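You operate a simulated robot arm through the tools that you are given. There is no shell and no other tool. Be economical: measure what you need, move in short steps, check, and stop when the job is done.

You are at the controls of a simulated robot arm. One attempt, no reset.

## Task
Get ready for the layer on the card: clamp, bridge and a clean sampler.
Fine: tighten the end clamp, slide the bridge to that layer's tab, rinse the blue sampler and stand it back. Set down upright: blue sampler.

Only the result counts: the job must be done as asked and must still hold three seconds after the hand-in. Knocking over, shifting, dropping, spilling or breaking anything else fails it.

## Robot
A 7-joint arm with a two-finger parallel gripper, fixed in place. Base frame: the origin is at the foot of the arm, x ahead of it, y to its left, z up; the work surface is at about z = 0.86. Lengths are in m, angles in rad, forces in N, time in s.
With the tool pointing down near the work surface it reaches from about 0.3 to 0.7 m from the base axis. Its first joint turns from -1.152 to 1.152 rad. Payload 1.57 kg.
The tool frame sits at the grasp point between the pads (the TCP): z along the fingers, y along the line on which they close. The tips reach 0.03 m beyond it. Largest opening 0.11 m; finger width 0.024, thickness 0.012; the body of the gripper, 0.048 by 0.112 m, starts 0.078 m behind the TCP.
Orientation is told as [roll, pitch, yaw] about the base's x, y, z axes, in that order, counted from this pose: with the fingers straight down and closing along the base's y, the tool's x points along the base's -x, its y along +y and its z along -z.

## Interface
- The arm moves only by the tool jog_arm. Its argument "motion" is a list of rows, each a list of 3 entries, a list of its own where there are three numbers: the shift along the tool's x, y, z in m, then the turn, a rotation vector about the tool's x, y, z in rad, then the gripper command, from -1 (fully open) to 1 (shut), values between in proportion. In form: [[[dx, dy, dz], [ax, ay, az], jaw], ...]. A call has 1 to 8 rows; each row is the pose to reach, as a shift and turn from the pose commanded when the call began, along the tool's axes at that moment. Each row takes 0.2 s and may step no farther than 0.05 m and 0.15 rad from the row before; otherwise, or with a gripper value out of range, the whole call is refused. Where a pose cannot be reached the arm comes as near as it can. A force on the tool above 90 N (or 10 N above the force at the start of the call, whichever is more), or a blocked arm, ends the call early, and 0.2 s more pass. Each finger travels about 0.108 m/s and halts on what it meets, pressing with about 42 N; the grip force reading is that of the motor and also rises with nothing between the fingers. The clock runs only during rows and for 0.2 s after the last one: add rows that repeat a pose to give the fingers time. It gives the time, the measured TCP pose, the force on the tool (base axes), the opening and the grip force at its end, in the units of the frame above (readings bear some noise), with the torque about the TCP (base axes, N m) and any sound that the robot's microphone picked up.
- Cameras (640 x 400 px; columns grow to the right, rows downward): "scene" is fixed at [0.1891, -0.4194, 1.412]; the picture's right is [0.60, -0.80, 0.00], its down [-0.46, -0.34, -0.82] and it looks along [0.66, 0.49, -0.58] (base axes); focal length 284 px, centre (320, 200). "wrist" rides on the gripper at [0.07, 0.016, -0.141] in the tool frame; the picture's right is [-0.23, 0.97, 0.00], its down [-0.85, -0.20, -0.48] and it looks along [-0.47, -0.11, 0.88] (tool axes); focal length 222 px, centre (320, 200). There is no depth. A picture from a camera that has moved, and an enlarged one, comes with that camera's place and axes in the base frame and with its lens. The place of the scene camera against the robot may be out by one fixed shift of up to 0.018 m in any direction.
- camera(camera): a new picture of that camera. It takes no simulated time.
- inspect(camera, box): a new picture of the part [left, top, right, bottom] of that camera's present view, enlarged. It takes no simulated time.
- close_job(): hands the job in; it is judged then, once.

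Work in short steps. Places have to be worked out from the pictures, the camera data and where the tool is seen: move nearer, look again, correct. Check each grasp and each placing, and mend what went wrong. You have 120 turns and 64 pictures in all, those below and enlarged ones among them. Open the gripper and draw the arm clear of the work before you hand the job in, unless the task says otherwise; then end with one line.

The tools are called after ">>>" as name(argument=value, ...) on one line, values as JSON. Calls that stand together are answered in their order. jog_arm: Moves the arm, as the interface text tells. Its arguments: {"type":"object","properties":{"motion":{"type":"array"}},"required":["motion"]} The other tools are called the same way: camera (camera) takes a picture; inspect (camera, box) takes an enlarged picture of a part of a camera's view; close_job () hands the job in.

At the start:

```text
clock: 0.0
position: [0.4453, 0.0499, 1.2342]
tool_rot: [0.0, 0.001, -0.001]
force: [-0.1, 0.4, -0.6]
torque: [0.03, 0.05, -0.01]
grip_width: 0.1098
grip_force: 0.1
```

scene: 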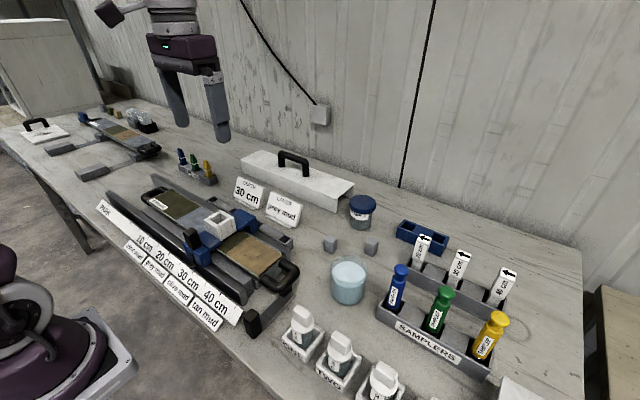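
wrist: 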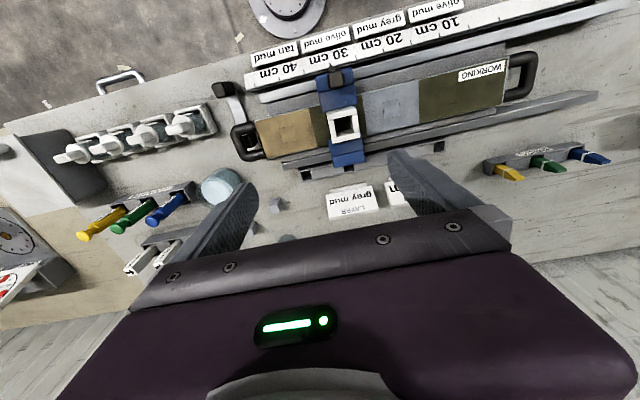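

I start by enlarging the key regions: the cards, the core rig and the sampler area.

>>> inspect(camera="scene", box=[90, 160, 310, 340])

>>> inspect(camera="scene", box=[270, 180, 550, 400])

>>> inspect(camera="wrist", box=[200, 0, 560, 225])

```text
2.22 times, centred on (200, 250) of scene
camera zoom: at [0.1891, -0.4194, 1.412], right [0.6, -0.8, 0.0], down [-0.46, -0.34, -0.82], along [0.66, 0.49, -0.58], focal length 631 px, centre (587, 89)
```

zoom: 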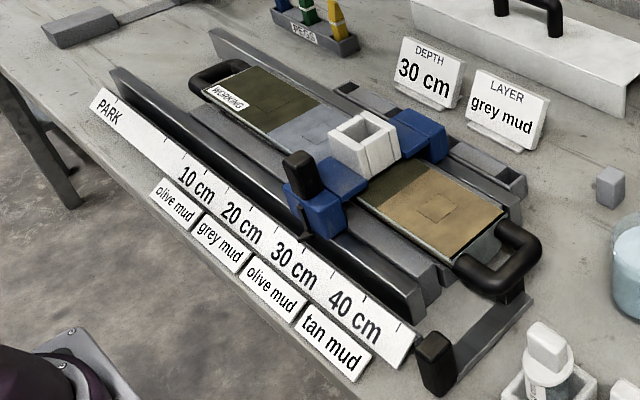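

```text
1.82 times, centred on (410, 290) of scene
camera zoom: at [0.1891, -0.4194, 1.412], right [0.6, -0.8, 0.0], down [-0.46, -0.34, -0.82], along [0.66, 0.49, -0.58], focal length 516 px, centre (156, 36)
```

zoom: 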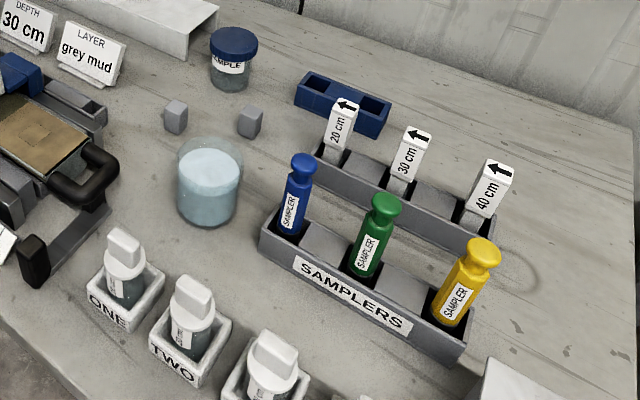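

```text
1.78 times, centred on (380, 112) of wrist
camera zoom: at [0.3762, 0.0669, 1.3759], right [0.23, 0.97, 0.0], down [0.85, -0.2, 0.48], along [0.47, -0.11, -0.88], focal length 395 px, centre (213, 356)
```

zoom: 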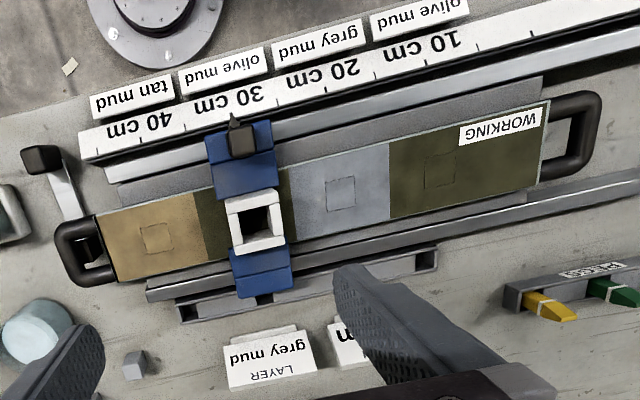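

The LAYER card says grey mud, and the grey mud tab is at 20 cm (y≈0.19). The bridge is at about y≈0.09. The black lever near (0.35,-0.10) looks like the end clamp, so I move the wrist camera closer to see it.

>>> jog_arm(motion=[[[0.023, -0.026, 0.017], [0, 0, 0], -1], [[0.046, -0.052, 0.034], [0, 0, 0], -1], [[0.069, -0.078, 0.051], [0, 0, 0], -1], [[0.092, -0.104, 0.068], [0, 0, 0], -1], [[0.115, -0.13, 0.085], [0, 0, 0], -1]])

>>> camera(camera="wrist")

>>> inspect(camera="scene", box=[220, 250, 320, 350])

```text
clock: 1.2
position: [0.3317, -0.0816, 1.1491]
tool_rot: [-0.002, 0.0, 0.0]
force: [-0.8, 0.4, 0.5]
torque: [0.0, -0.01, 0.01]
grip_width: 0.1102
grip_force: 0.0
```

```text
58 pictures are left
camera wrist: at [0.2625, -0.0641, 1.2901], right [0.23, 0.97, 0.0], down [0.85, -0.2, 0.48], along [0.47, -0.11, -0.88], focal length 222 px, centre (320, 200)
```

wrist: 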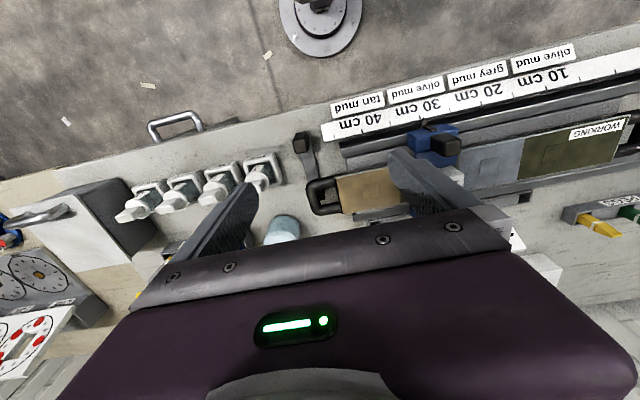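

```text
4.00 times, centred on (270, 300) of scene
camera zoom: at [0.1892, -0.4194, 1.412], right [0.6, -0.8, 0.0], down [-0.46, -0.34, -0.82], along [0.66, 0.49, -0.58], focal length 1136 px, centre (520, -200)
```

zoom: 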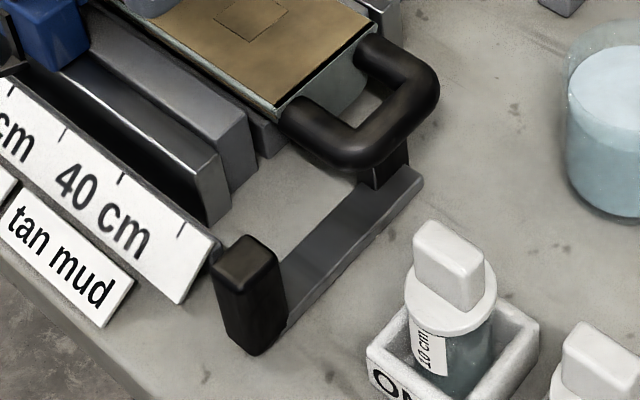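

The clamp is a flat bar with a black knob at the near end and a dark block at the far end, under the core handle. I enlarge the wrist view to judge how it moves.

>>> inspect(camera="wrist", box=[250, 110, 410, 230])

>>> inspect(camera="wrist", box=[310, 40, 640, 220])

>>> inspect(camera="scene", box=[20, 80, 220, 210])

```text
3.33 times, centred on (330, 170) of wrist
camera zoom: at [0.2625, -0.0641, 1.2901], right [0.23, 0.97, 0.0], down [0.85, -0.2, 0.48], along [0.47, -0.11, -0.88], focal length 740 px, centre (287, 300)
```

zoom: 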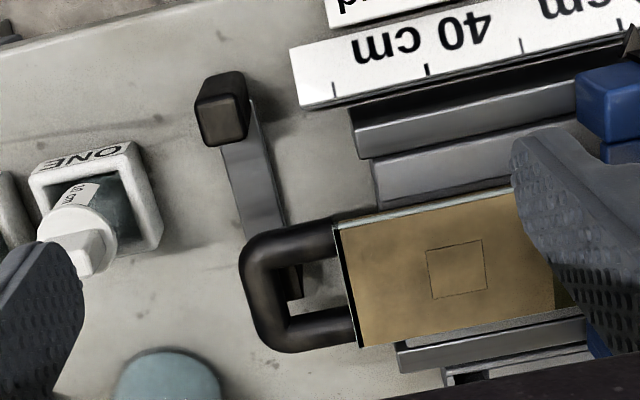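

```text
1.94 times, centred on (475, 130) of wrist
camera zoom: at [0.2625, -0.0641, 1.2901], right [0.23, 0.97, 0.0], down [0.85, -0.2, 0.48], along [0.47, -0.11, -0.88], focal length 431 px, centre (19, 336)
```

zoom: 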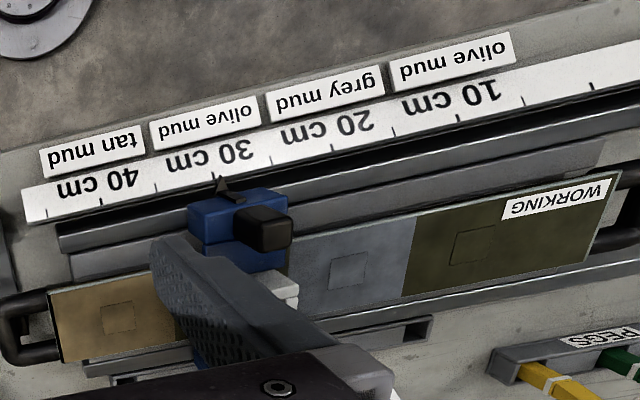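

```text
3.08 times, centred on (120, 145) of scene
camera zoom: at [0.1892, -0.4194, 1.412], right [0.6, -0.8, 0.0], down [-0.46, -0.34, -0.82], along [0.66, 0.49, -0.58], focal length 874 px, centre (935, 369)
```

zoom: 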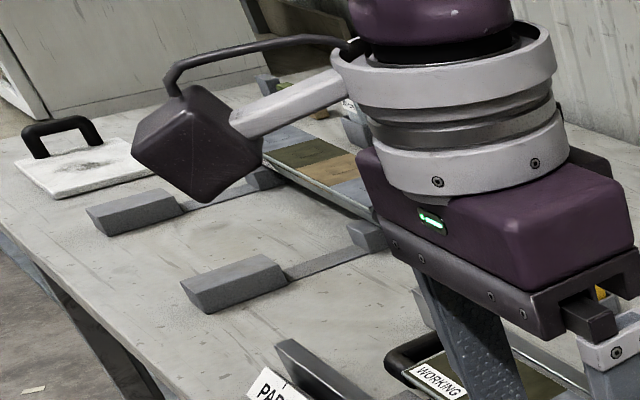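

I judge the knob to be at about (0.354,-0.119) with its top near z 0.91. It probably slides or swings toward +y, against the core end. I close the fingers and come down beside the knob on its -y side, stopping above it to check.

>>> jog_arm(motion=[[[-0.011, -0.035, 0.02], [0, 0, 0], 1], [[-0.022, -0.07, 0.04], [0, 0, 0], 1], [[-0.022, -0.07, 0.08], [0, 0, 0], 1], [[-0.022, -0.07, 0.12], [0, 0, 0], 1], [[-0.022, -0.07, 0.16], [0, 0, 0], 1], [[-0.022, -0.07, 0.185], [0, 0, 0], 1]])

>>> inspect(camera="scene", box=[200, 220, 360, 320])

>>> camera(camera="wrist")

```text
clock: 2.6
position: [0.353, -0.1516, 0.9661]
tool_rot: [0.0, 0.001, -0.001]
force: [0.3, 0.7, 0.1]
torque: [0.02, 0.01, 0.01]
grip_width: 0.0002
grip_force: 21.6
```

```text
4.00 times, centred on (280, 270) of scene
camera zoom: at [0.1891, -0.4194, 1.412], right [0.6, -0.8, 0.0], down [-0.46, -0.34, -0.82], along [0.66, 0.49, -0.58], focal length 1136 px, centre (480, -80)
```

zoom: 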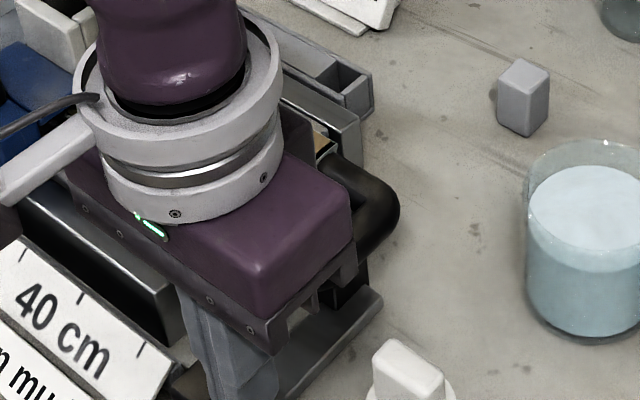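

```text
52 pictures are left
camera wrist: at [0.2822, -0.1345, 1.1064], right [0.23, 0.97, 0.0], down [0.85, -0.2, 0.48], along [0.47, -0.11, -0.88], focal length 222 px, centre (320, 200)
```

wrist: 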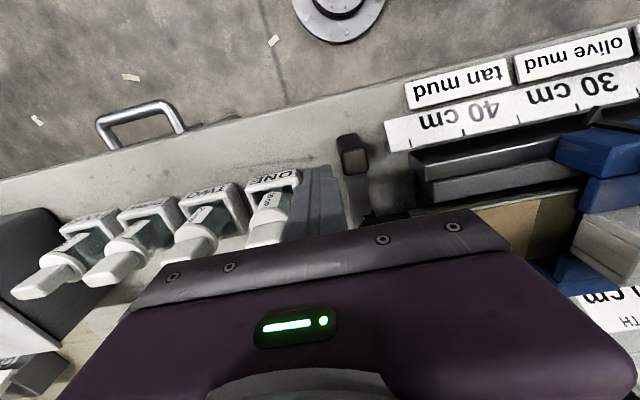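

The fingers hang clear between the knob (y≈-0.12) and box ONE (edge ≈-0.174). I descend to tips at z≈0.885.

>>> jog_arm(motion=[[[0, 0, 0.025], [0, 0, 0], 1], [[0, 0, 0.051], [0, 0, 0], 1]])

>>> inspect(camera="wrist", box=[240, 100, 440, 225])

```text
clock: 3.2
position: [0.3528, -0.1506, 0.9158]
tool_rot: [0.002, -0.003, -0.002]
force: [-0.5, 0.7, -0.2]
torque: [0.05, 0.02, -0.02]
grip_width: 0.0
grip_force: 21.3
```

```text
3.20 times, centred on (340, 162) of wrist
camera zoom: at [0.283, -0.1335, 1.0552], right [0.23, 0.97, 0.0], down [0.85, -0.2, 0.48], along [0.47, -0.11, -0.88], focal length 711 px, centre (256, 320)
```

zoom: 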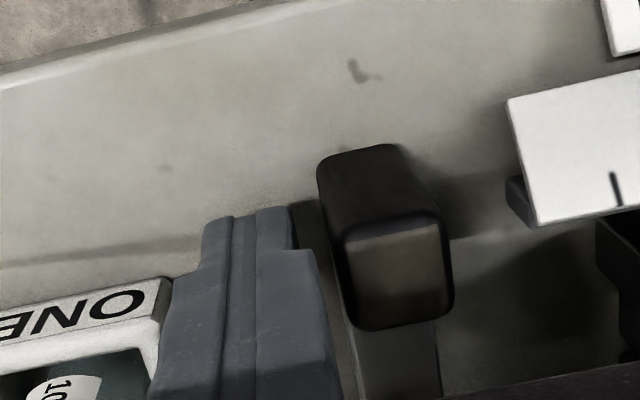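

The fingers are next to the knob. I push toward +y in 6 mm rows and watch the force.

>>> jog_arm(motion=[[[0, 0.006, 0], [0, 0, 0], 1], [[0, 0.012, 0], [0, 0, 0], 1], [[0, 0.018, 0], [0, 0, 0], 1]])

>>> inspect(camera="wrist", box=[240, 100, 440, 225])

```text
clock: 4.0
position: [0.3535, -0.1327, 0.9137]
tool_rot: [0.0, 0.001, -0.004]
force: [-2.5, -3.7, -0.7]
torque: [0.0, 0.0, 0.07]
grip_width: 0.0
grip_force: 21.6
```

```text
3.20 times, centred on (340, 162) of wrist
camera zoom: at [0.2835, -0.1153, 1.0545], right [0.23, 0.97, 0.0], down [0.85, -0.2, 0.48], along [0.47, -0.11, -0.88], focal length 711 px, centre (256, 320)
```

zoom: 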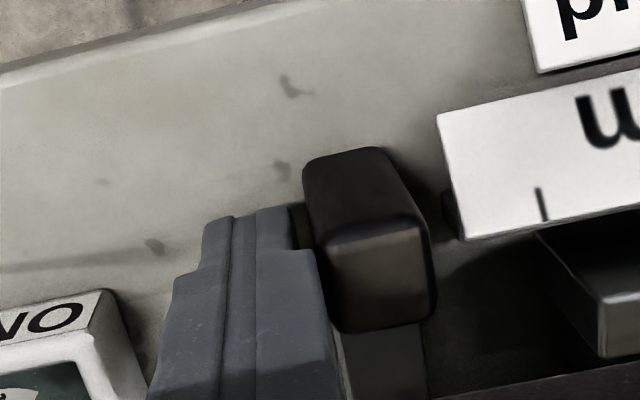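

The knob moves with about 4 N. I keep pushing in small rows.

>>> jog_arm(motion=[[[0, 0.005, 0], [0, 0, 0], 1], [[0, 0.01, 0], [0, 0, 0], 1]])

>>> inspect(camera="wrist", box=[240, 100, 440, 225])

>>> inspect(camera="scene", box=[200, 220, 360, 320])

```text
clock: 4.6
position: [0.3526, -0.1215, 0.9131]
tool_rot: [0.0, -0.001, -0.003]
force: [-0.3, -4.4, 1.5]
torque: [0.05, -0.01, 0.01]
grip_width: 0.0
grip_force: 21.1
```

```text
3.20 times, centred on (340, 162) of wrist
camera zoom: at [0.2836, -0.1051, 1.0544], right [0.23, 0.97, 0.0], down [0.85, -0.2, 0.48], along [0.47, -0.11, -0.88], focal length 711 px, centre (256, 320)
```

zoom: 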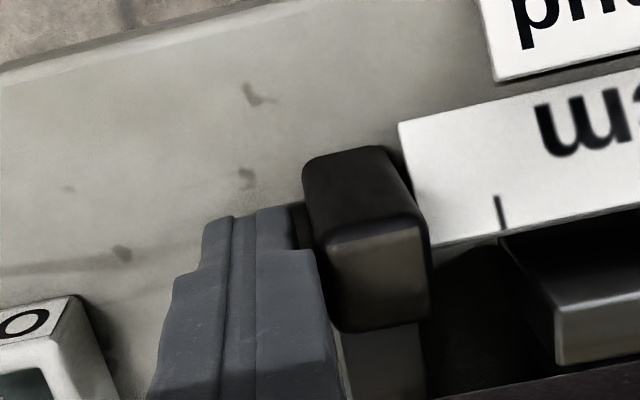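

```text
4.00 times, centred on (280, 270) of scene
camera zoom: at [0.1891, -0.4195, 1.4119], right [0.6, -0.8, 0.0], down [-0.46, -0.34, -0.82], along [0.66, 0.49, -0.58], focal length 1136 px, centre (480, -80)
```

zoom: 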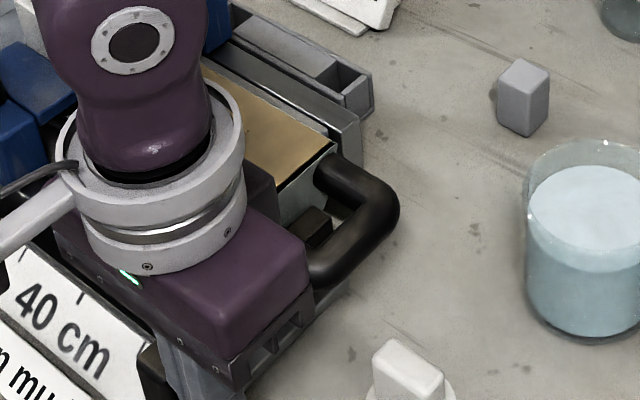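

It is a slide: the jaw inside the handle has moved toward the core end. I continue until the force rises.

>>> jog_arm(motion=[[[0, 0.004, 0], [0, 0, 0], 1], [[0, 0.008, 0], [0, 0, 0], 1]])

>>> inspect(camera="scene", box=[200, 220, 360, 320])

```text
clock: 5.2
position: [0.3532, -0.1162, 0.9144]
tool_rot: [-0.003, -0.005, -0.002]
force: [2.2, -36.4, -10.6]
torque: [0.1, -0.02, 0.14]
grip_width: 0.0002
grip_force: 21.2
```

```text
4.00 times, centred on (280, 270) of scene
camera zoom: at [0.1893, -0.4204, 1.4116], right [0.6, -0.8, 0.0], down [-0.46, -0.34, -0.82], along [0.66, 0.49, -0.58], focal length 1136 px, centre (480, -80)
```

zoom: 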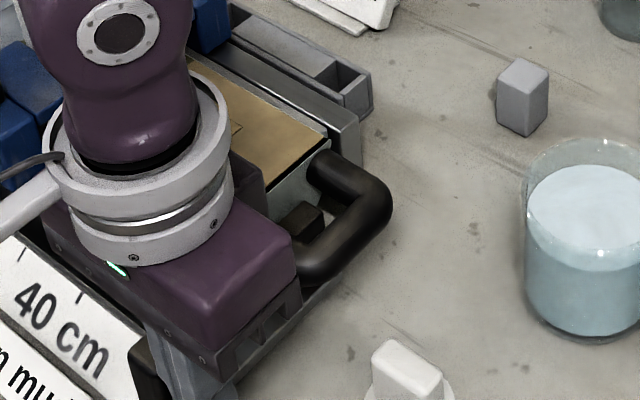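

The force jumped to 36 N: the jaw is against the core and seated it a few mm. I press 2 mm more to confirm it is a hard stop.

>>> jog_arm(motion=[[[0, 0.002, 0], [0, 0, 0], 1], [[0, 0.002, 0], [0, 0, 0], 1]])

>>> inspect(camera="wrist", box=[240, 100, 440, 225])

```text
clock: 5.8
position: [0.3535, -0.1166, 0.9148]
tool_rot: [-0.003, -0.004, -0.006]
force: [-0.5, -65.6, -8.1]
torque: [0.37, -0.02, 0.33]
grip_width: 0.0
grip_force: 21.3
```

```text
3.20 times, centred on (340, 162) of wrist
camera zoom: at [0.2832, -0.0979, 1.0545], right [0.23, 0.97, 0.0], down [0.85, -0.2, 0.48], along [0.47, -0.12, -0.88], focal length 711 px, centre (256, 320)
```

zoom: 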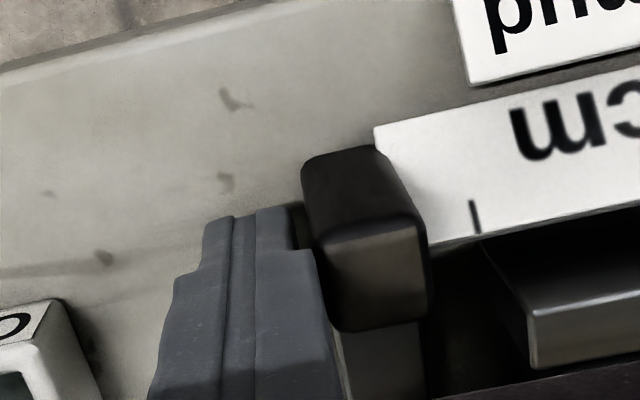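

That is a hard stop (66 N with no motion). I back off and lift, moving toward the bridge view.

>>> jog_arm(motion=[[[0, -0.012, 0], [0, 0, 0], 1], [[0, -0.022, 0], [0, 0, 0], 1], [[0, -0.022, -0.05], [0, 0, 0], 1], [[0, -0.022, -0.1], [0, 0, 0], 1], [[0, 0.018, -0.13], [0, 0, 0], 1], [[0, 0.06, -0.15], [0, 0, 0], 0], [[0, 0.1, -0.17], [0, 0, 0], -1], [[0, 0.14, -0.19], [0, 0, 0], -1]])

>>> camera(camera="wrist")

>>> inspect(camera="scene", box=[180, 190, 340, 350])

```text
clock: 7.6
position: [0.3509, 0.0292, 1.1035]
tool_rot: [-0.001, 0.0, -0.002]
force: [0.1, 0.2, -0.4]
torque: [0.03, -0.01, -0.03]
grip_width: 0.11
grip_force: 0.1
```

```text
45 pictures are left
camera wrist: at [0.2809, 0.0456, 1.2449], right [0.23, 0.97, 0.0], down [0.85, -0.2, 0.48], along [0.47, -0.11, -0.88], focal length 222 px, centre (320, 200)
```

wrist: 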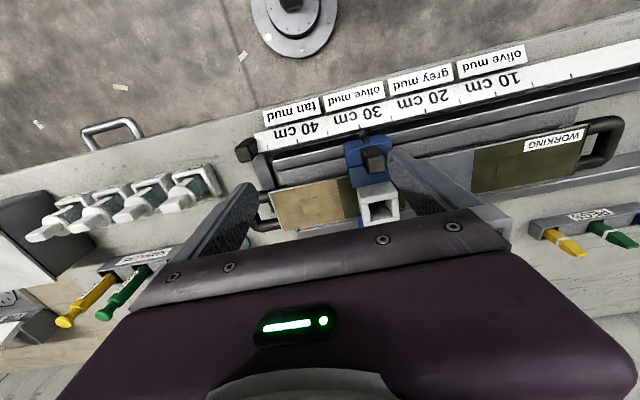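

```text
2.50 times, centred on (260, 270) of scene
camera zoom: at [0.1891, -0.4194, 1.412], right [0.6, -0.8, 0.0], down [-0.46, -0.34, -0.82], along [0.66, 0.49, -0.58], focal length 710 px, centre (470, 25)
```

zoom: 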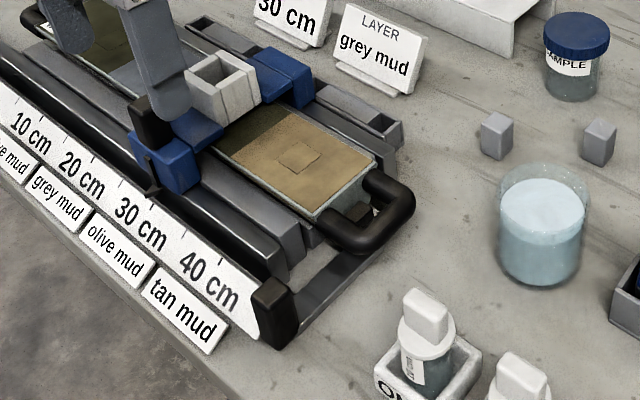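

The jaw is now against the core end. Next is the bridge, so I enlarge its knob and pointer.

>>> inspect(camera="wrist", box=[300, 60, 500, 220])

>>> inspect(camera="scene", box=[170, 190, 270, 270])

```text
2.50 times, centred on (400, 140) of wrist
camera zoom: at [0.2809, 0.0456, 1.2449], right [0.23, 0.97, 0.0], down [0.85, -0.2, 0.48], along [0.47, -0.11, -0.88], focal length 555 px, centre (120, 350)
```

zoom: 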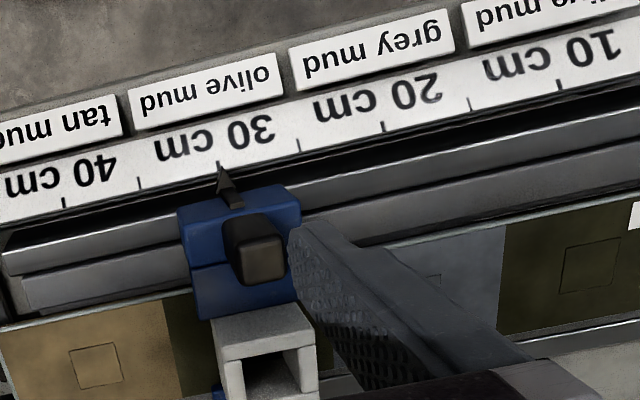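

```text
5.00 times, centred on (220, 230) of scene
camera zoom: at [0.1891, -0.4194, 1.412], right [0.6, -0.8, 0.0], down [-0.46, -0.34, -0.82], along [0.66, 0.49, -0.58], focal length 1420 px, centre (820, 50)
```

zoom: 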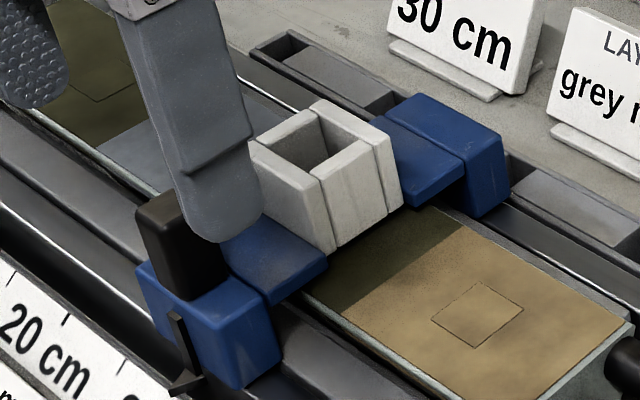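

The pointer is at the 30 cm tick, and the 20 cm tick and grey tab are exactly 0.10 m further in +y. I put the bridge knob at about (0.388,0.092) with its top near z≈0.985. I go above it and look.

>>> jog_arm(motion=[[[-0.012, 0.021, 0.01], [0, 0, 0], -1], [[-0.024, 0.042, 0.02], [0, 0, 0], -1], [[-0.036, 0.063, 0.035], [0, 0, 0], -1], [[-0.036, 0.063, 0.06], [0, 0, 0], -1]])

>>> camera(camera="wrist")

>>> inspect(camera="scene", box=[150, 150, 290, 270])

```text
clock: 8.6
position: [0.3888, 0.094, 1.0459]
tool_rot: [0.0, -0.001, -0.003]
force: [-0.7, -1.4, 0.4]
torque: [-0.03, 0.01, -0.01]
grip_width: 0.1099
grip_force: 0.1
```

```text
41 pictures are left
camera wrist: at [0.3191, 0.1104, 1.186], right [0.23, 0.97, 0.0], down [0.85, -0.2, 0.48], along [0.47, -0.11, -0.88], focal length 222 px, centre (320, 200)
```

wrist: 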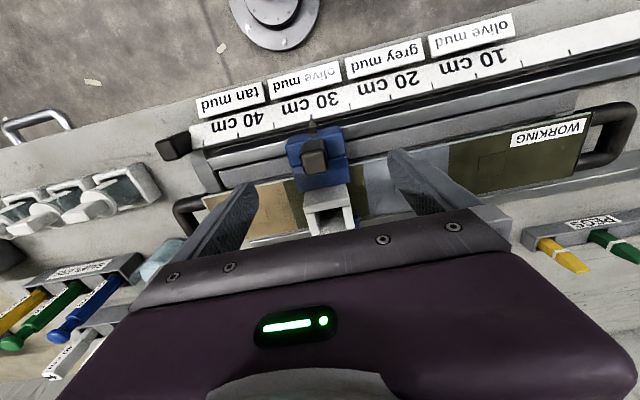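

```text
3.33 times, centred on (220, 210) of scene
camera zoom: at [0.1892, -0.4194, 1.412], right [0.6, -0.8, 0.0], down [-0.46, -0.34, -0.82], along [0.66, 0.49, -0.58], focal length 947 px, centre (653, 167)
```

zoom: 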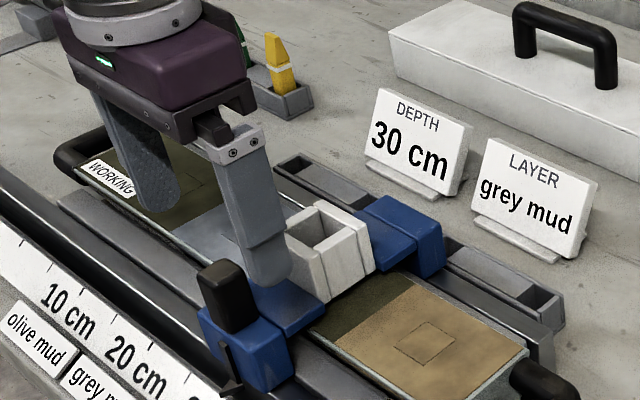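

The fingers straddle the knob, whose top is at z≈0.98. I descend to TCP z≈0.987 (tips 0.957) and close.

>>> jog_arm(motion=[[[0.002, -0.003, 0.03], [0, 0, 0], -1], [[0.002, -0.003, 0.057], [0, 0, 0], -1], [[0.002, -0.003, 0.057], [0, 0, 0], 0.3], [[0.002, -0.003, 0.057], [0, 0, 0], 1], [[0.002, -0.003, 0.057], [0, 0, 0], 1], [[0.002, -0.003, 0.057], [0, 0, 0], 1]])

>>> inspect(camera="scene", box=[150, 170, 290, 290])

```text
clock: 10.0
position: [0.3872, 0.0887, 0.9872]
tool_rot: [0.0, 0.001, 0.0]
force: [-1.5, 3.3, -13.6]
torque: [0.01, -1.08, 0.11]
grip_width: 0.0238
grip_force: 36.0
```

```text
3.33 times, centred on (220, 230) of scene
camera zoom: at [0.1893, -0.4192, 1.412], right [0.6, -0.8, 0.0], down [-0.46, -0.34, -0.82], along [0.66, 0.49, -0.58], focal length 947 px, centre (653, 100)
```

zoom: 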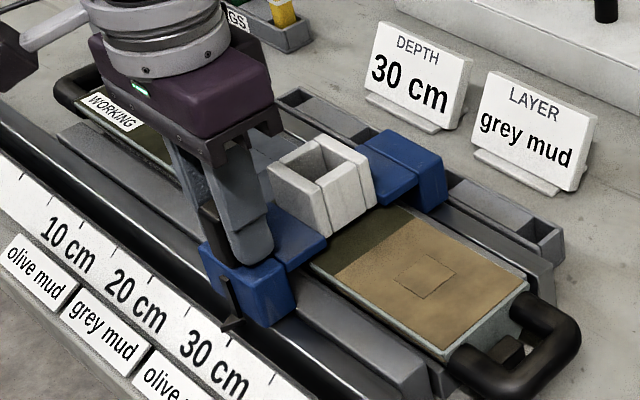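

I have the knob (width 0.024). I slide it slowly toward +y, first half of the 0.10 m.

>>> jog_arm(motion=[[[0, 0.006, 0], [0, 0, 0], 1], [[0, 0.014, 0], [0, 0, 0], 1], [[0, 0.022, 0], [0, 0, 0], 1], [[0, 0.03, 0], [0, 0, 0], 1], [[0, 0.04, 0], [0, 0, 0], 1], [[0, 0.05, 0], [0, 0, 0], 1]])

```text
clock: 11.4
position: [0.3874, 0.1371, 0.9872]
tool_rot: [0.0, -0.003, -0.001]
force: [-8.9, -1.5, 20.6]
torque: [-0.07, 0.46, 0.4]
grip_width: 0.024
grip_force: 36.2
```

It slides smoothly. I continue the remaining 0.05 m.

>>> jog_arm(motion=[[[0, 0.01, 0], [0, 0, 0], 1], [[0, 0.02, 0], [0, 0, 0], 1], [[0, 0.03, 0], [0, 0, 0], 1], [[0, 0.04, 0], [0, 0, 0], 1], [[0, 0.046, 0], [0, 0, 0], 1], [[0, 0.0505, 0], [0, 0, 0], 1], [[0, 0.0505, 0], [0, 0, 0], 1]])

>>> inspect(camera="wrist", box=[220, 60, 420, 200])

```text
clock: 13.0
position: [0.3876, 0.1889, 0.9881]
tool_rot: [0.0, 0.0, 0.0]
force: [-8.9, 2.2, 1.4]
torque: [0.08, -1.1, 0.05]
grip_width: 0.0238
grip_force: 36.1
```

```text
2.86 times, centred on (320, 130) of wrist
camera zoom: at [0.3171, 0.2053, 1.128], right [0.23, 0.97, 0.0], down [0.85, -0.2, 0.48], along [0.47, -0.11, -0.88], focal length 635 px, centre (320, 400)
```

zoom: 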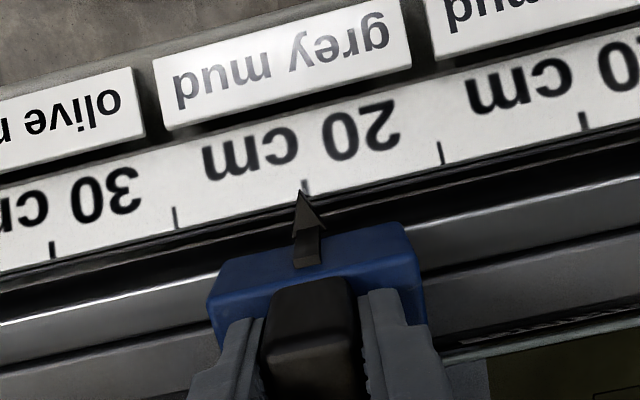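

The pointer is at the 20 cm tick and grey mud tab, about 1.5 mm short. I nudge it and release, then rise.

>>> jog_arm(motion=[[[0, 0.0015, 0], [0, 0, 0], 1], [[0, 0.0015, 0], [0, 0, 0], 1], [[0, 0.0015, 0], [0, 0, 0], 0.4], [[0, 0.0015, 0], [0, 0, 0], 0.2], [[0, 0.0015, -0.03], [0, 0, 0], 0.2], [[0, 0.0015, -0.07], [0, 0, 0], 0.2], [[0, 0.0015, -0.115], [0, 0, 0], 0.0]])

>>> inspect(camera="wrist", box=[200, 60, 440, 210])

```text
clock: 14.6
position: [0.3867, 0.1904, 1.0998]
tool_rot: [0.001, 0.0, -0.001]
force: [0.1, -1.0, -0.6]
torque: [0.03, -0.01, 0.03]
grip_width: 0.0551
grip_force: 0.0
```

```text
2.67 times, centred on (320, 135) of wrist
camera zoom: at [0.3174, 0.2071, 1.2412], right [0.23, 0.97, 0.0], down [0.85, -0.2, 0.48], along [0.47, -0.11, -0.88], focal length 592 px, centre (320, 373)
```

zoom: 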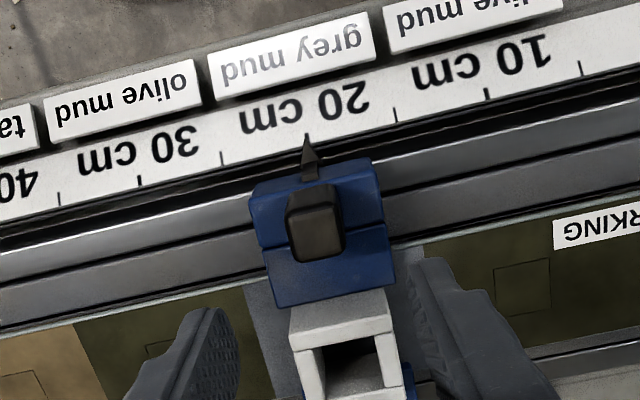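

The pointer sits on the 20 cm tick under the grey mud tab. Now I travel high toward the sampler rack.

>>> jog_arm(motion=[[[-0.006, -0.02, -0.04], [0, 0, 0], 0], [[-0.012, -0.06, -0.06], [0, 0, 0], 0], [[-0.018, -0.105, -0.06], [0, 0, 0], 0], [[-0.024, -0.15, -0.06], [0, 0, 0], 0], [[-0.03, -0.195, -0.06], [0, 0, 0], 0], [[-0.036, -0.24, -0.06], [0, 0, 0], 0], [[-0.042, -0.285, -0.06], [0, 0, 0], 0], [[-0.048, -0.33, -0.06], [0, 0, 0], 0]])

>>> jog_arm(motion=[[[-0.005, -0.045, 0], [0, 0, 0], 0], [[-0.01, -0.09, 0], [0, 0, 0], 0], [[-0.015, -0.13, 0], [0, 0, 0], 0], [[-0.015, -0.16, 0], [0, 0, 0], 0]])

>>> camera(camera="wrist")

```text
clock: 16.4
position: [0.4344, -0.1385, 1.1607]
tool_rot: [0.0, -0.001, 0.0]
force: [0.2, 0.0, 0.2]
torque: [0.02, -0.01, -0.02]
grip_width: 0.0549
grip_force: 0.1
```

```text
clock: 17.4
position: [0.4491, -0.3022, 1.1633]
tool_rot: [-0.001, 0.001, 0.0]
force: [-0.6, -0.4, 0.8]
torque: [-0.02, -0.01, 0.01]
grip_width: 0.0551
grip_force: 0.1
```

```text
36 pictures are left
camera wrist: at [0.3796, -0.2845, 1.303], right [0.23, 0.97, 0.0], down [0.85, -0.2, 0.48], along [0.47, -0.11, -0.88], focal length 222 px, centre (320, 200)
```

wrist: 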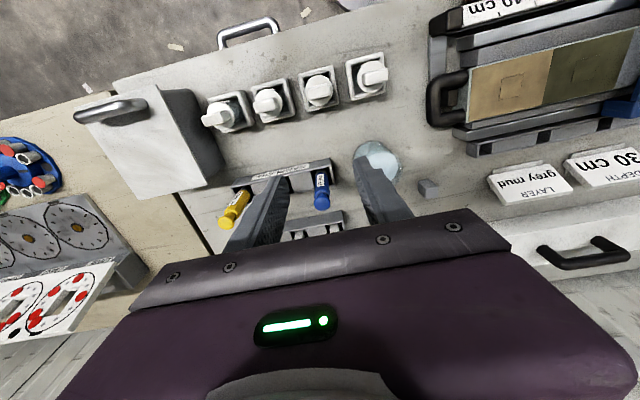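

The blue sampler is at about (0.545,-0.323) with its top near z≈1.0. I move nearer for a better view of it and the beaker.

>>> jog_arm(motion=[[[-0.013, -0.006, 0.025], [0, 0, 0], -0.3], [[-0.026, -0.012, 0.05], [0, 0, 0], -0.3], [[-0.04, -0.018, 0.07], [0, 0, 0], -0.3]])

>>> inspect(camera="wrist", box=[200, 80, 440, 230])

>>> inspect(camera="scene", box=[310, 210, 510, 370])

```text
clock: 18.2
position: [0.4898, -0.3173, 1.0922]
tool_rot: [0.0, 0.0, -0.001]
force: [-0.1, -0.3, -0.1]
torque: [-0.01, 0.0, 0.0]
grip_width: 0.0715
grip_force: 0.1
```

```text
2.67 times, centred on (320, 155) of wrist
camera zoom: at [0.42, -0.3002, 1.2333], right [0.23, 0.97, 0.0], down [0.85, -0.2, 0.48], along [0.47, -0.11, -0.88], focal length 592 px, centre (320, 320)
```

zoom: 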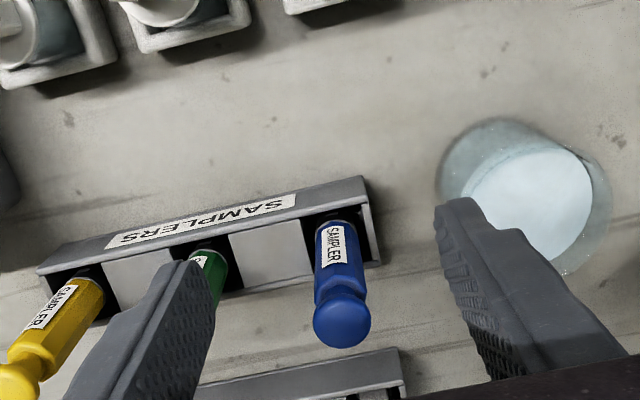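

```text
2.50 times, centred on (410, 290) of scene
camera zoom: at [0.1891, -0.4194, 1.412], right [0.6, -0.8, 0.0], down [-0.46, -0.34, -0.82], along [0.66, 0.49, -0.58], focal length 710 px, centre (95, -25)
```

zoom: 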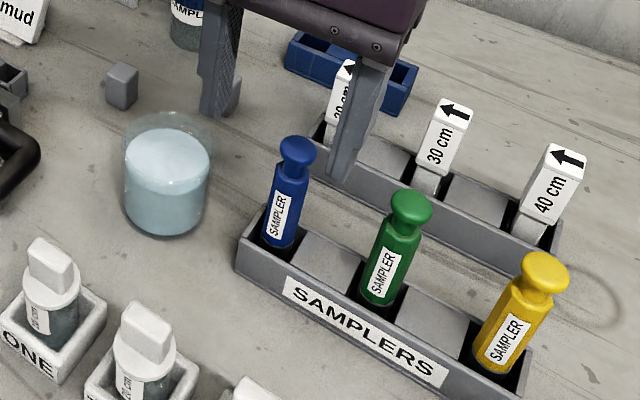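

Comparing the finger tips in the scene view shows that camera is offset about 17 mm. After correcting for it, the sampler is at ≈(0.535,-0.3185), head z≈1.015, and the beaker at ≈(0.54,-0.21), rim z≈0.95. I position above the sampler and verify.

>>> jog_arm(motion=[[[-0.022, -0.001, 0], [0, 0, 0], -0.2], [[-0.045, -0.001, 0], [0, 0, 0], -0.2], [[-0.045, -0.001, 0.005], [0, 0, 0], -0.2]])

>>> inspect(camera="wrist", box=[200, 80, 440, 230])

>>> inspect(camera="scene", box=[330, 200, 510, 344])

```text
clock: 19.0
position: [0.535, -0.3189, 1.0871]
tool_rot: [0.0, 0.001, 0.0]
force: [0.0, -0.5, -0.2]
torque: [0.0, -0.02, 0.01]
grip_width: 0.0657
grip_force: 0.0
```

```text
2.67 times, centred on (320, 155) of wrist
camera zoom: at [0.4657, -0.3023, 1.2284], right [0.23, 0.97, 0.0], down [0.85, -0.2, 0.48], along [0.47, -0.11, -0.88], focal length 592 px, centre (320, 320)
```

zoom: 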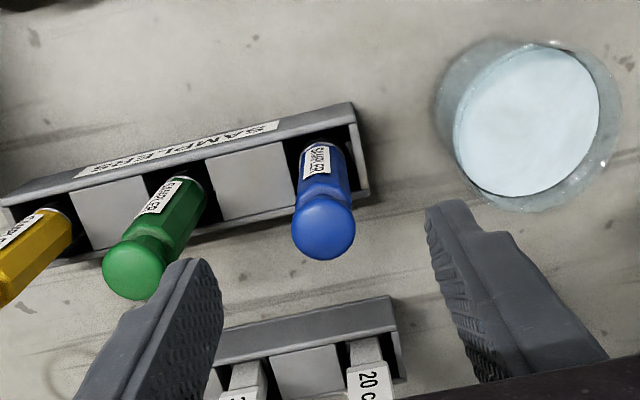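

```text
2.78 times, centred on (420, 272) of scene
camera zoom: at [0.1892, -0.4194, 1.412], right [0.6, -0.8, 0.0], down [-0.46, -0.34, -0.82], along [0.66, 0.49, -0.58], focal length 789 px, centre (42, 0)
```

zoom: 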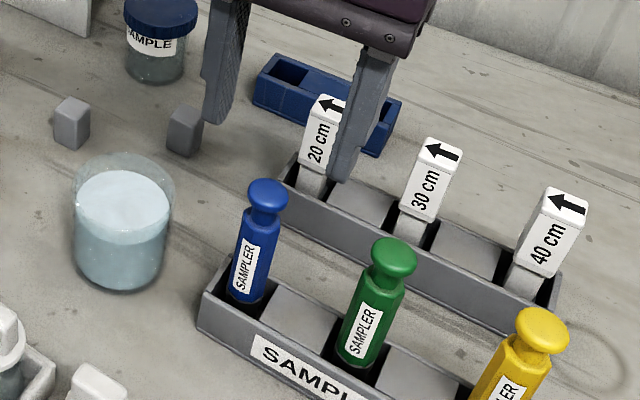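

The refined sampler position is ≈(0.543,-0.320) with its top ≈1.005. I descend straight to TCP z≈0.968 with the fingers open about 0.065.

>>> jog_arm(motion=[[[-0.008, -0.001, 0], [0, 0, 0], -0.2], [[-0.008, -0.001, 0.04], [0, 0, 0], -0.2], [[-0.008, -0.001, 0.08], [0, 0, 0], -0.2], [[-0.008, -0.001, 0.119], [0, 0, 0], -0.2]])

>>> inspect(camera="scene", box=[330, 200, 510, 344])

>>> inspect(camera="wrist", box=[200, 80, 440, 230])

```text
clock: 20.0
position: [0.5416, -0.321, 0.9694]
tool_rot: [-0.001, -0.001, -0.002]
force: [0.6, 0.2, 0.0]
torque: [-0.02, -0.02, -0.03]
grip_width: 0.066
grip_force: 0.0
```

```text
2.78 times, centred on (420, 272) of scene
camera zoom: at [0.1892, -0.4194, 1.412], right [0.6, -0.8, 0.0], down [-0.46, -0.34, -0.82], along [0.66, 0.49, -0.58], focal length 789 px, centre (42, 0)
```

zoom: 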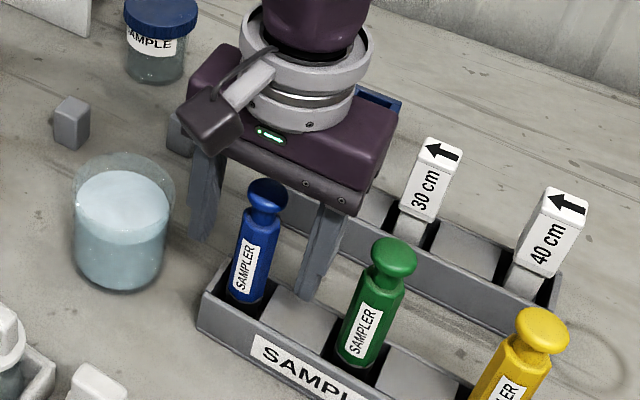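

```text
2.67 times, centred on (320, 155) of wrist
camera zoom: at [0.4719, -0.3036, 1.1097], right [0.23, 0.97, 0.0], down [0.85, -0.2, 0.48], along [0.47, -0.11, -0.88], focal length 592 px, centre (320, 320)
```

zoom: 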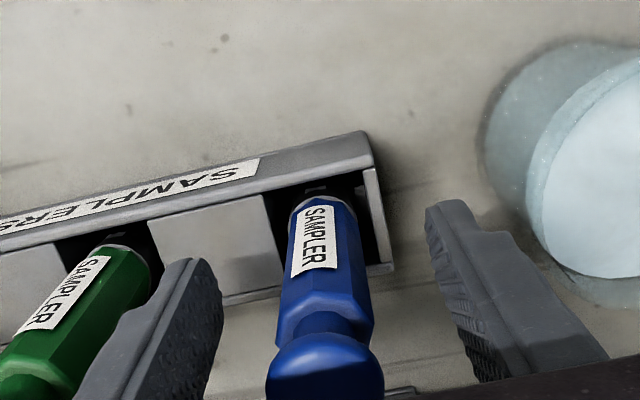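

The sampler is centred between the fingers. I close on it.

>>> jog_arm(motion=[[[0, 0.001, 0.002], [0, 0, 0], 0.3], [[0, 0.001, 0.002], [0, 0, 0], 1], [[0, 0.001, 0.002], [0, 0, 0], 1], [[0, 0.001, 0.002], [0, 0, 0], 1]])

>>> inspect(camera="scene", box=[330, 200, 510, 344])

```text
clock: 21.0
position: [0.5416, -0.3191, 0.9676]
tool_rot: [0.001, 0.0, -0.002]
force: [-1.0, -0.3, 0.1]
torque: [0.03, -0.05, -0.02]
grip_width: 0.0234
grip_force: 35.7
```

```text
2.78 times, centred on (420, 272) of scene
camera zoom: at [0.1892, -0.4194, 1.412], right [0.6, -0.8, 0.0], down [-0.46, -0.34, -0.82], along [0.66, 0.49, -0.58], focal length 789 px, centre (42, 0)
```

zoom: 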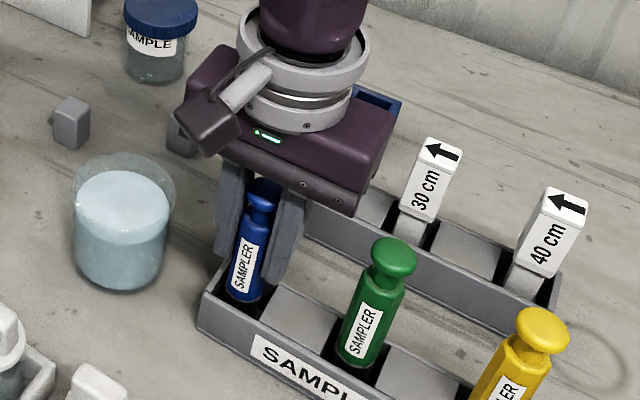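

Gripped at width 0.0234; the reference pose is (0.5416,-0.3191,0.9676). I lift straight up 0.14.

>>> jog_arm(motion=[[[0, 0, -0.02], [0, 0, 0], 1], [[0, 0, -0.045], [0, 0, 0], 1], [[0, 0, -0.075], [0, 0, 0], 1], [[0, 0, -0.11], [0, 0, 0], 1], [[0, 0, -0.14], [0, 0, 0], 1]])

>>> inspect(camera="scene", box=[310, 170, 510, 330])

>>> inspect(camera="wrist", box=[240, 60, 480, 210])

```text
clock: 22.2
position: [0.5446, -0.3211, 1.108]
tool_rot: [0.0, -0.001, -0.003]
force: [-0.6, -0.1, 0.3]
torque: [0.01, -0.02, 0.01]
grip_width: 0.0235
grip_force: 35.2
```

```text
2.50 times, centred on (410, 250) of scene
camera zoom: at [0.1891, -0.4194, 1.412], right [0.6, -0.8, 0.0], down [-0.46, -0.34, -0.82], along [0.66, 0.49, -0.58], focal length 710 px, centre (95, 75)
```

zoom: 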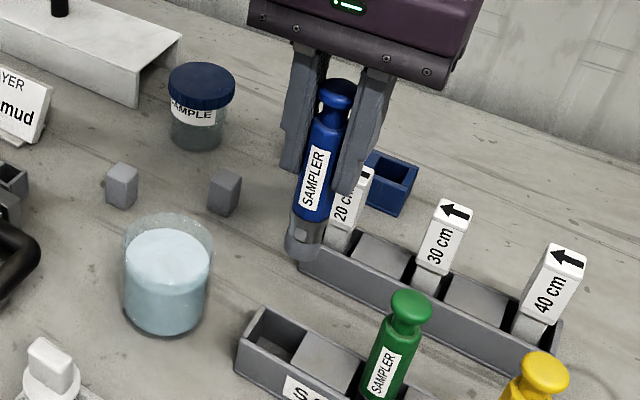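

```text
2.67 times, centred on (360, 135) of wrist
camera zoom: at [0.4745, -0.3044, 1.2481], right [0.23, 0.97, 0.0], down [0.85, -0.2, 0.48], along [0.47, -0.11, -0.88], focal length 592 px, centre (213, 373)
```

zoom: 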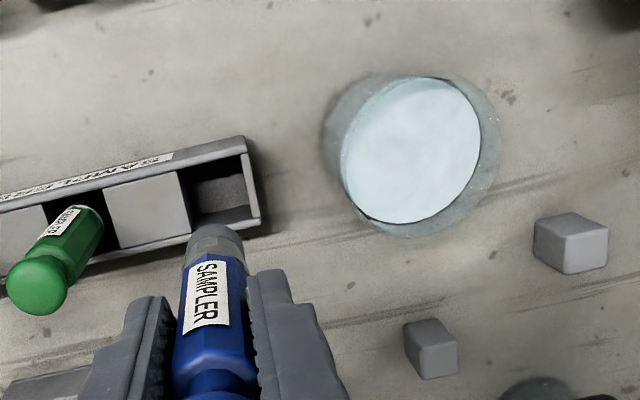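

The sampler is out, with a steel cup at its lower end. The beaker centre is ≈(0.543,-0.215). I move above it at the current height.

>>> jog_arm(motion=[[[0, 0.035, 0], [0, 0, 0], 1], [[0.001, 0.07, 0], [0, 0, 0], 1], [[0.001, 0.106, 0], [0, 0, 0], 1], [[0.001, 0.106, 0], [0, 0, 0], 1]])

>>> inspect(camera="scene", box=[270, 150, 450, 310])

>>> inspect(camera="wrist", box=[200, 80, 440, 230])

```text
clock: 23.2
position: [0.5426, -0.2126, 1.1067]
tool_rot: [0.0, 0.0, -0.003]
force: [0.7, -0.1, -1.0]
torque: [-0.02, 0.03, 0.0]
grip_width: 0.0233
grip_force: 35.1
```

```text
2.50 times, centred on (360, 230) of scene
camera zoom: at [0.1892, -0.4193, 1.412], right [0.6, -0.8, 0.0], down [-0.46, -0.34, -0.82], along [0.66, 0.49, -0.58], focal length 710 px, centre (220, 125)
```

zoom: 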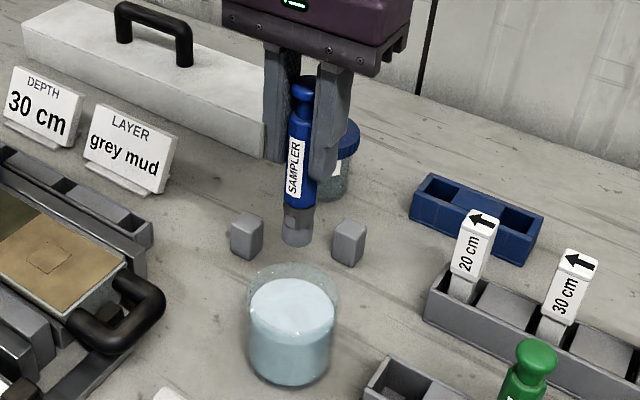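

```text
2.67 times, centred on (320, 155) of wrist
camera zoom: at [0.4728, -0.1961, 1.2476], right [0.23, 0.97, 0.0], down [0.85, -0.2, 0.48], along [0.47, -0.11, -0.88], focal length 592 px, centre (320, 320)
```

zoom: 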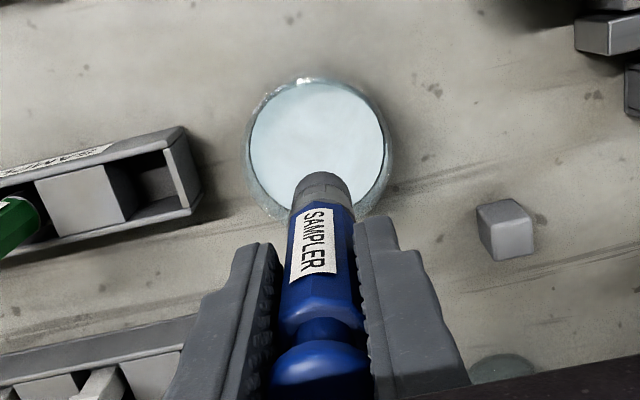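

The sampler axis is over the beaker centre and its bottom is ≈0.108 below the TCP. I lower to TCP z≈0.99, keeping the fingertips above the rim.

>>> jog_arm(motion=[[[0.003, 0, 0.02], [0, 0, 0], 1], [[0.003, 0, 0.045], [0, 0, 0], 1], [[0.003, 0, 0.07], [0, 0, 0], 1], [[0.003, 0, 0.09], [0, 0, 0], 1], [[0.003, 0, 0.105], [0, 0, 0], 1], [[0.003, 0, 0.117], [0, 0, 0], 1], [[0.003, 0, 0.117], [0, 0, 0], 1]])

>>> inspect(camera="scene", box=[290, 200, 430, 320])

```text
clock: 24.8
position: [0.5386, -0.2133, 0.9887]
tool_rot: [-0.002, -0.001, -0.001]
force: [-0.7, -0.3, -0.6]
torque: [0.0, -0.02, 0.02]
grip_width: 0.0234
grip_force: 36.0
```

```text
3.33 times, centred on (360, 260) of scene
camera zoom: at [0.1892, -0.4194, 1.412], right [0.6, -0.8, 0.0], down [-0.46, -0.34, -0.82], along [0.66, 0.49, -0.58], focal length 947 px, centre (187, 0)
```

zoom: 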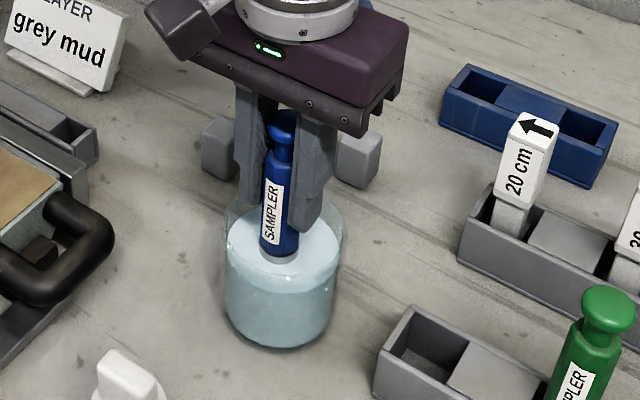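

The cup is in the water and clear of the walls. I go about 8 mm deeper and swish gently.

>>> jog_arm(motion=[[[0, 0, 0.008], [0, 0, 0], 1], [[0.006, 0, 0.008], [0, 0, 0], 1], [[0, 0.006, 0.008], [0, 0, 0], 1], [[-0.006, 0, 0.008], [0, 0, 0], 1], [[0, -0.006, 0.008], [0, 0, 0], 1], [[0.006, 0, 0.008], [0, 0, 0], 1], [[0, 0, 0.008], [0, 0, 0], 1], [[0, 0, 0.008], [0, 0, 0], 1]])

>>> jog_arm(motion=[[[0, 0, -0.01], [0, 0, 0], 1], [[0, 0, 0], [0, 0, 0], 1], [[0.006, 0, 0], [0, 0, 0], 1], [[-0.006, 0, 0], [0, 0, 0], 1], [[0, 0.006, 0], [0, 0, 0], 1], [[0, -0.006, 0], [0, 0, 0], 1], [[0, 0, 0], [0, 0, 0], 1], [[0, 0, 0], [0, 0, 0], 1]])

>>> inspect(camera="scene", box=[290, 200, 430, 320])

```text
clock: 26.6
position: [0.5398, -0.2136, 0.9824]
tool_rot: [0.0, 0.0, -0.001]
force: [1.0, 0.0, -0.7]
torque: [0.02, -0.01, 0.01]
grip_width: 0.0235
grip_force: 35.0
```

```text
clock: 28.4
position: [0.5399, -0.2125, 0.9816]
tool_rot: [0.0, 0.0, -0.002]
force: [0.8, 1.1, -0.7]
torque: [0.0, 0.01, -0.03]
grip_width: 0.0235
grip_force: 35.4
```

```text
3.33 times, centred on (360, 260) of scene
camera zoom: at [0.1892, -0.4194, 1.412], right [0.6, -0.8, 0.0], down [-0.46, -0.34, -0.82], along [0.66, 0.49, -0.58], focal length 947 px, centre (187, 0)
```

zoom: 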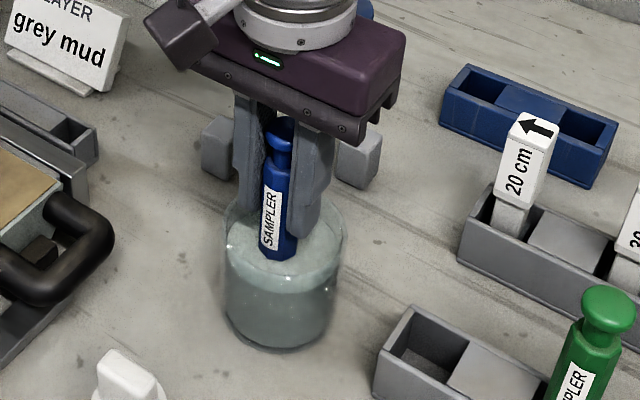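

The water has turned grey, so the mud came off. I lift out slowly and let it drip over the beaker.

>>> jog_arm(motion=[[[0, 0, -0.015], [0, 0, 0], 1], [[0, 0, -0.035], [0, 0, 0], 1], [[0, 0, -0.06], [0, 0, 0], 1], [[0, 0, -0.09], [0, 0, 0], 1], [[0, 0, -0.126], [0, 0, 0], 1], [[0, 0, -0.126], [0, 0, 0], 1], [[0, 0, -0.126], [0, 0, 0], 1]])

>>> inspect(camera="scene", box=[290, 170, 430, 290])

```text
clock: 30.0
position: [0.5404, -0.2134, 1.1069]
tool_rot: [0.001, 0.001, 0.0]
force: [-0.9, -0.2, -1.5]
torque: [-0.01, 0.03, 0.02]
grip_width: 0.0233
grip_force: 35.4
```

```text
3.33 times, centred on (360, 230) of scene
camera zoom: at [0.1892, -0.4194, 1.412], right [0.6, -0.8, 0.0], down [-0.46, -0.34, -0.82], along [0.66, 0.49, -0.58], focal length 947 px, centre (187, 100)
```

zoom: 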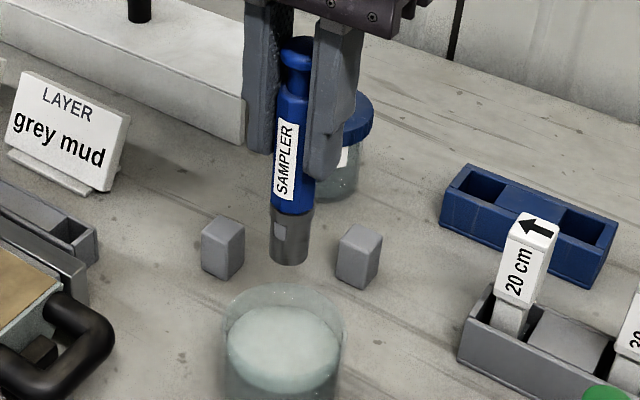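

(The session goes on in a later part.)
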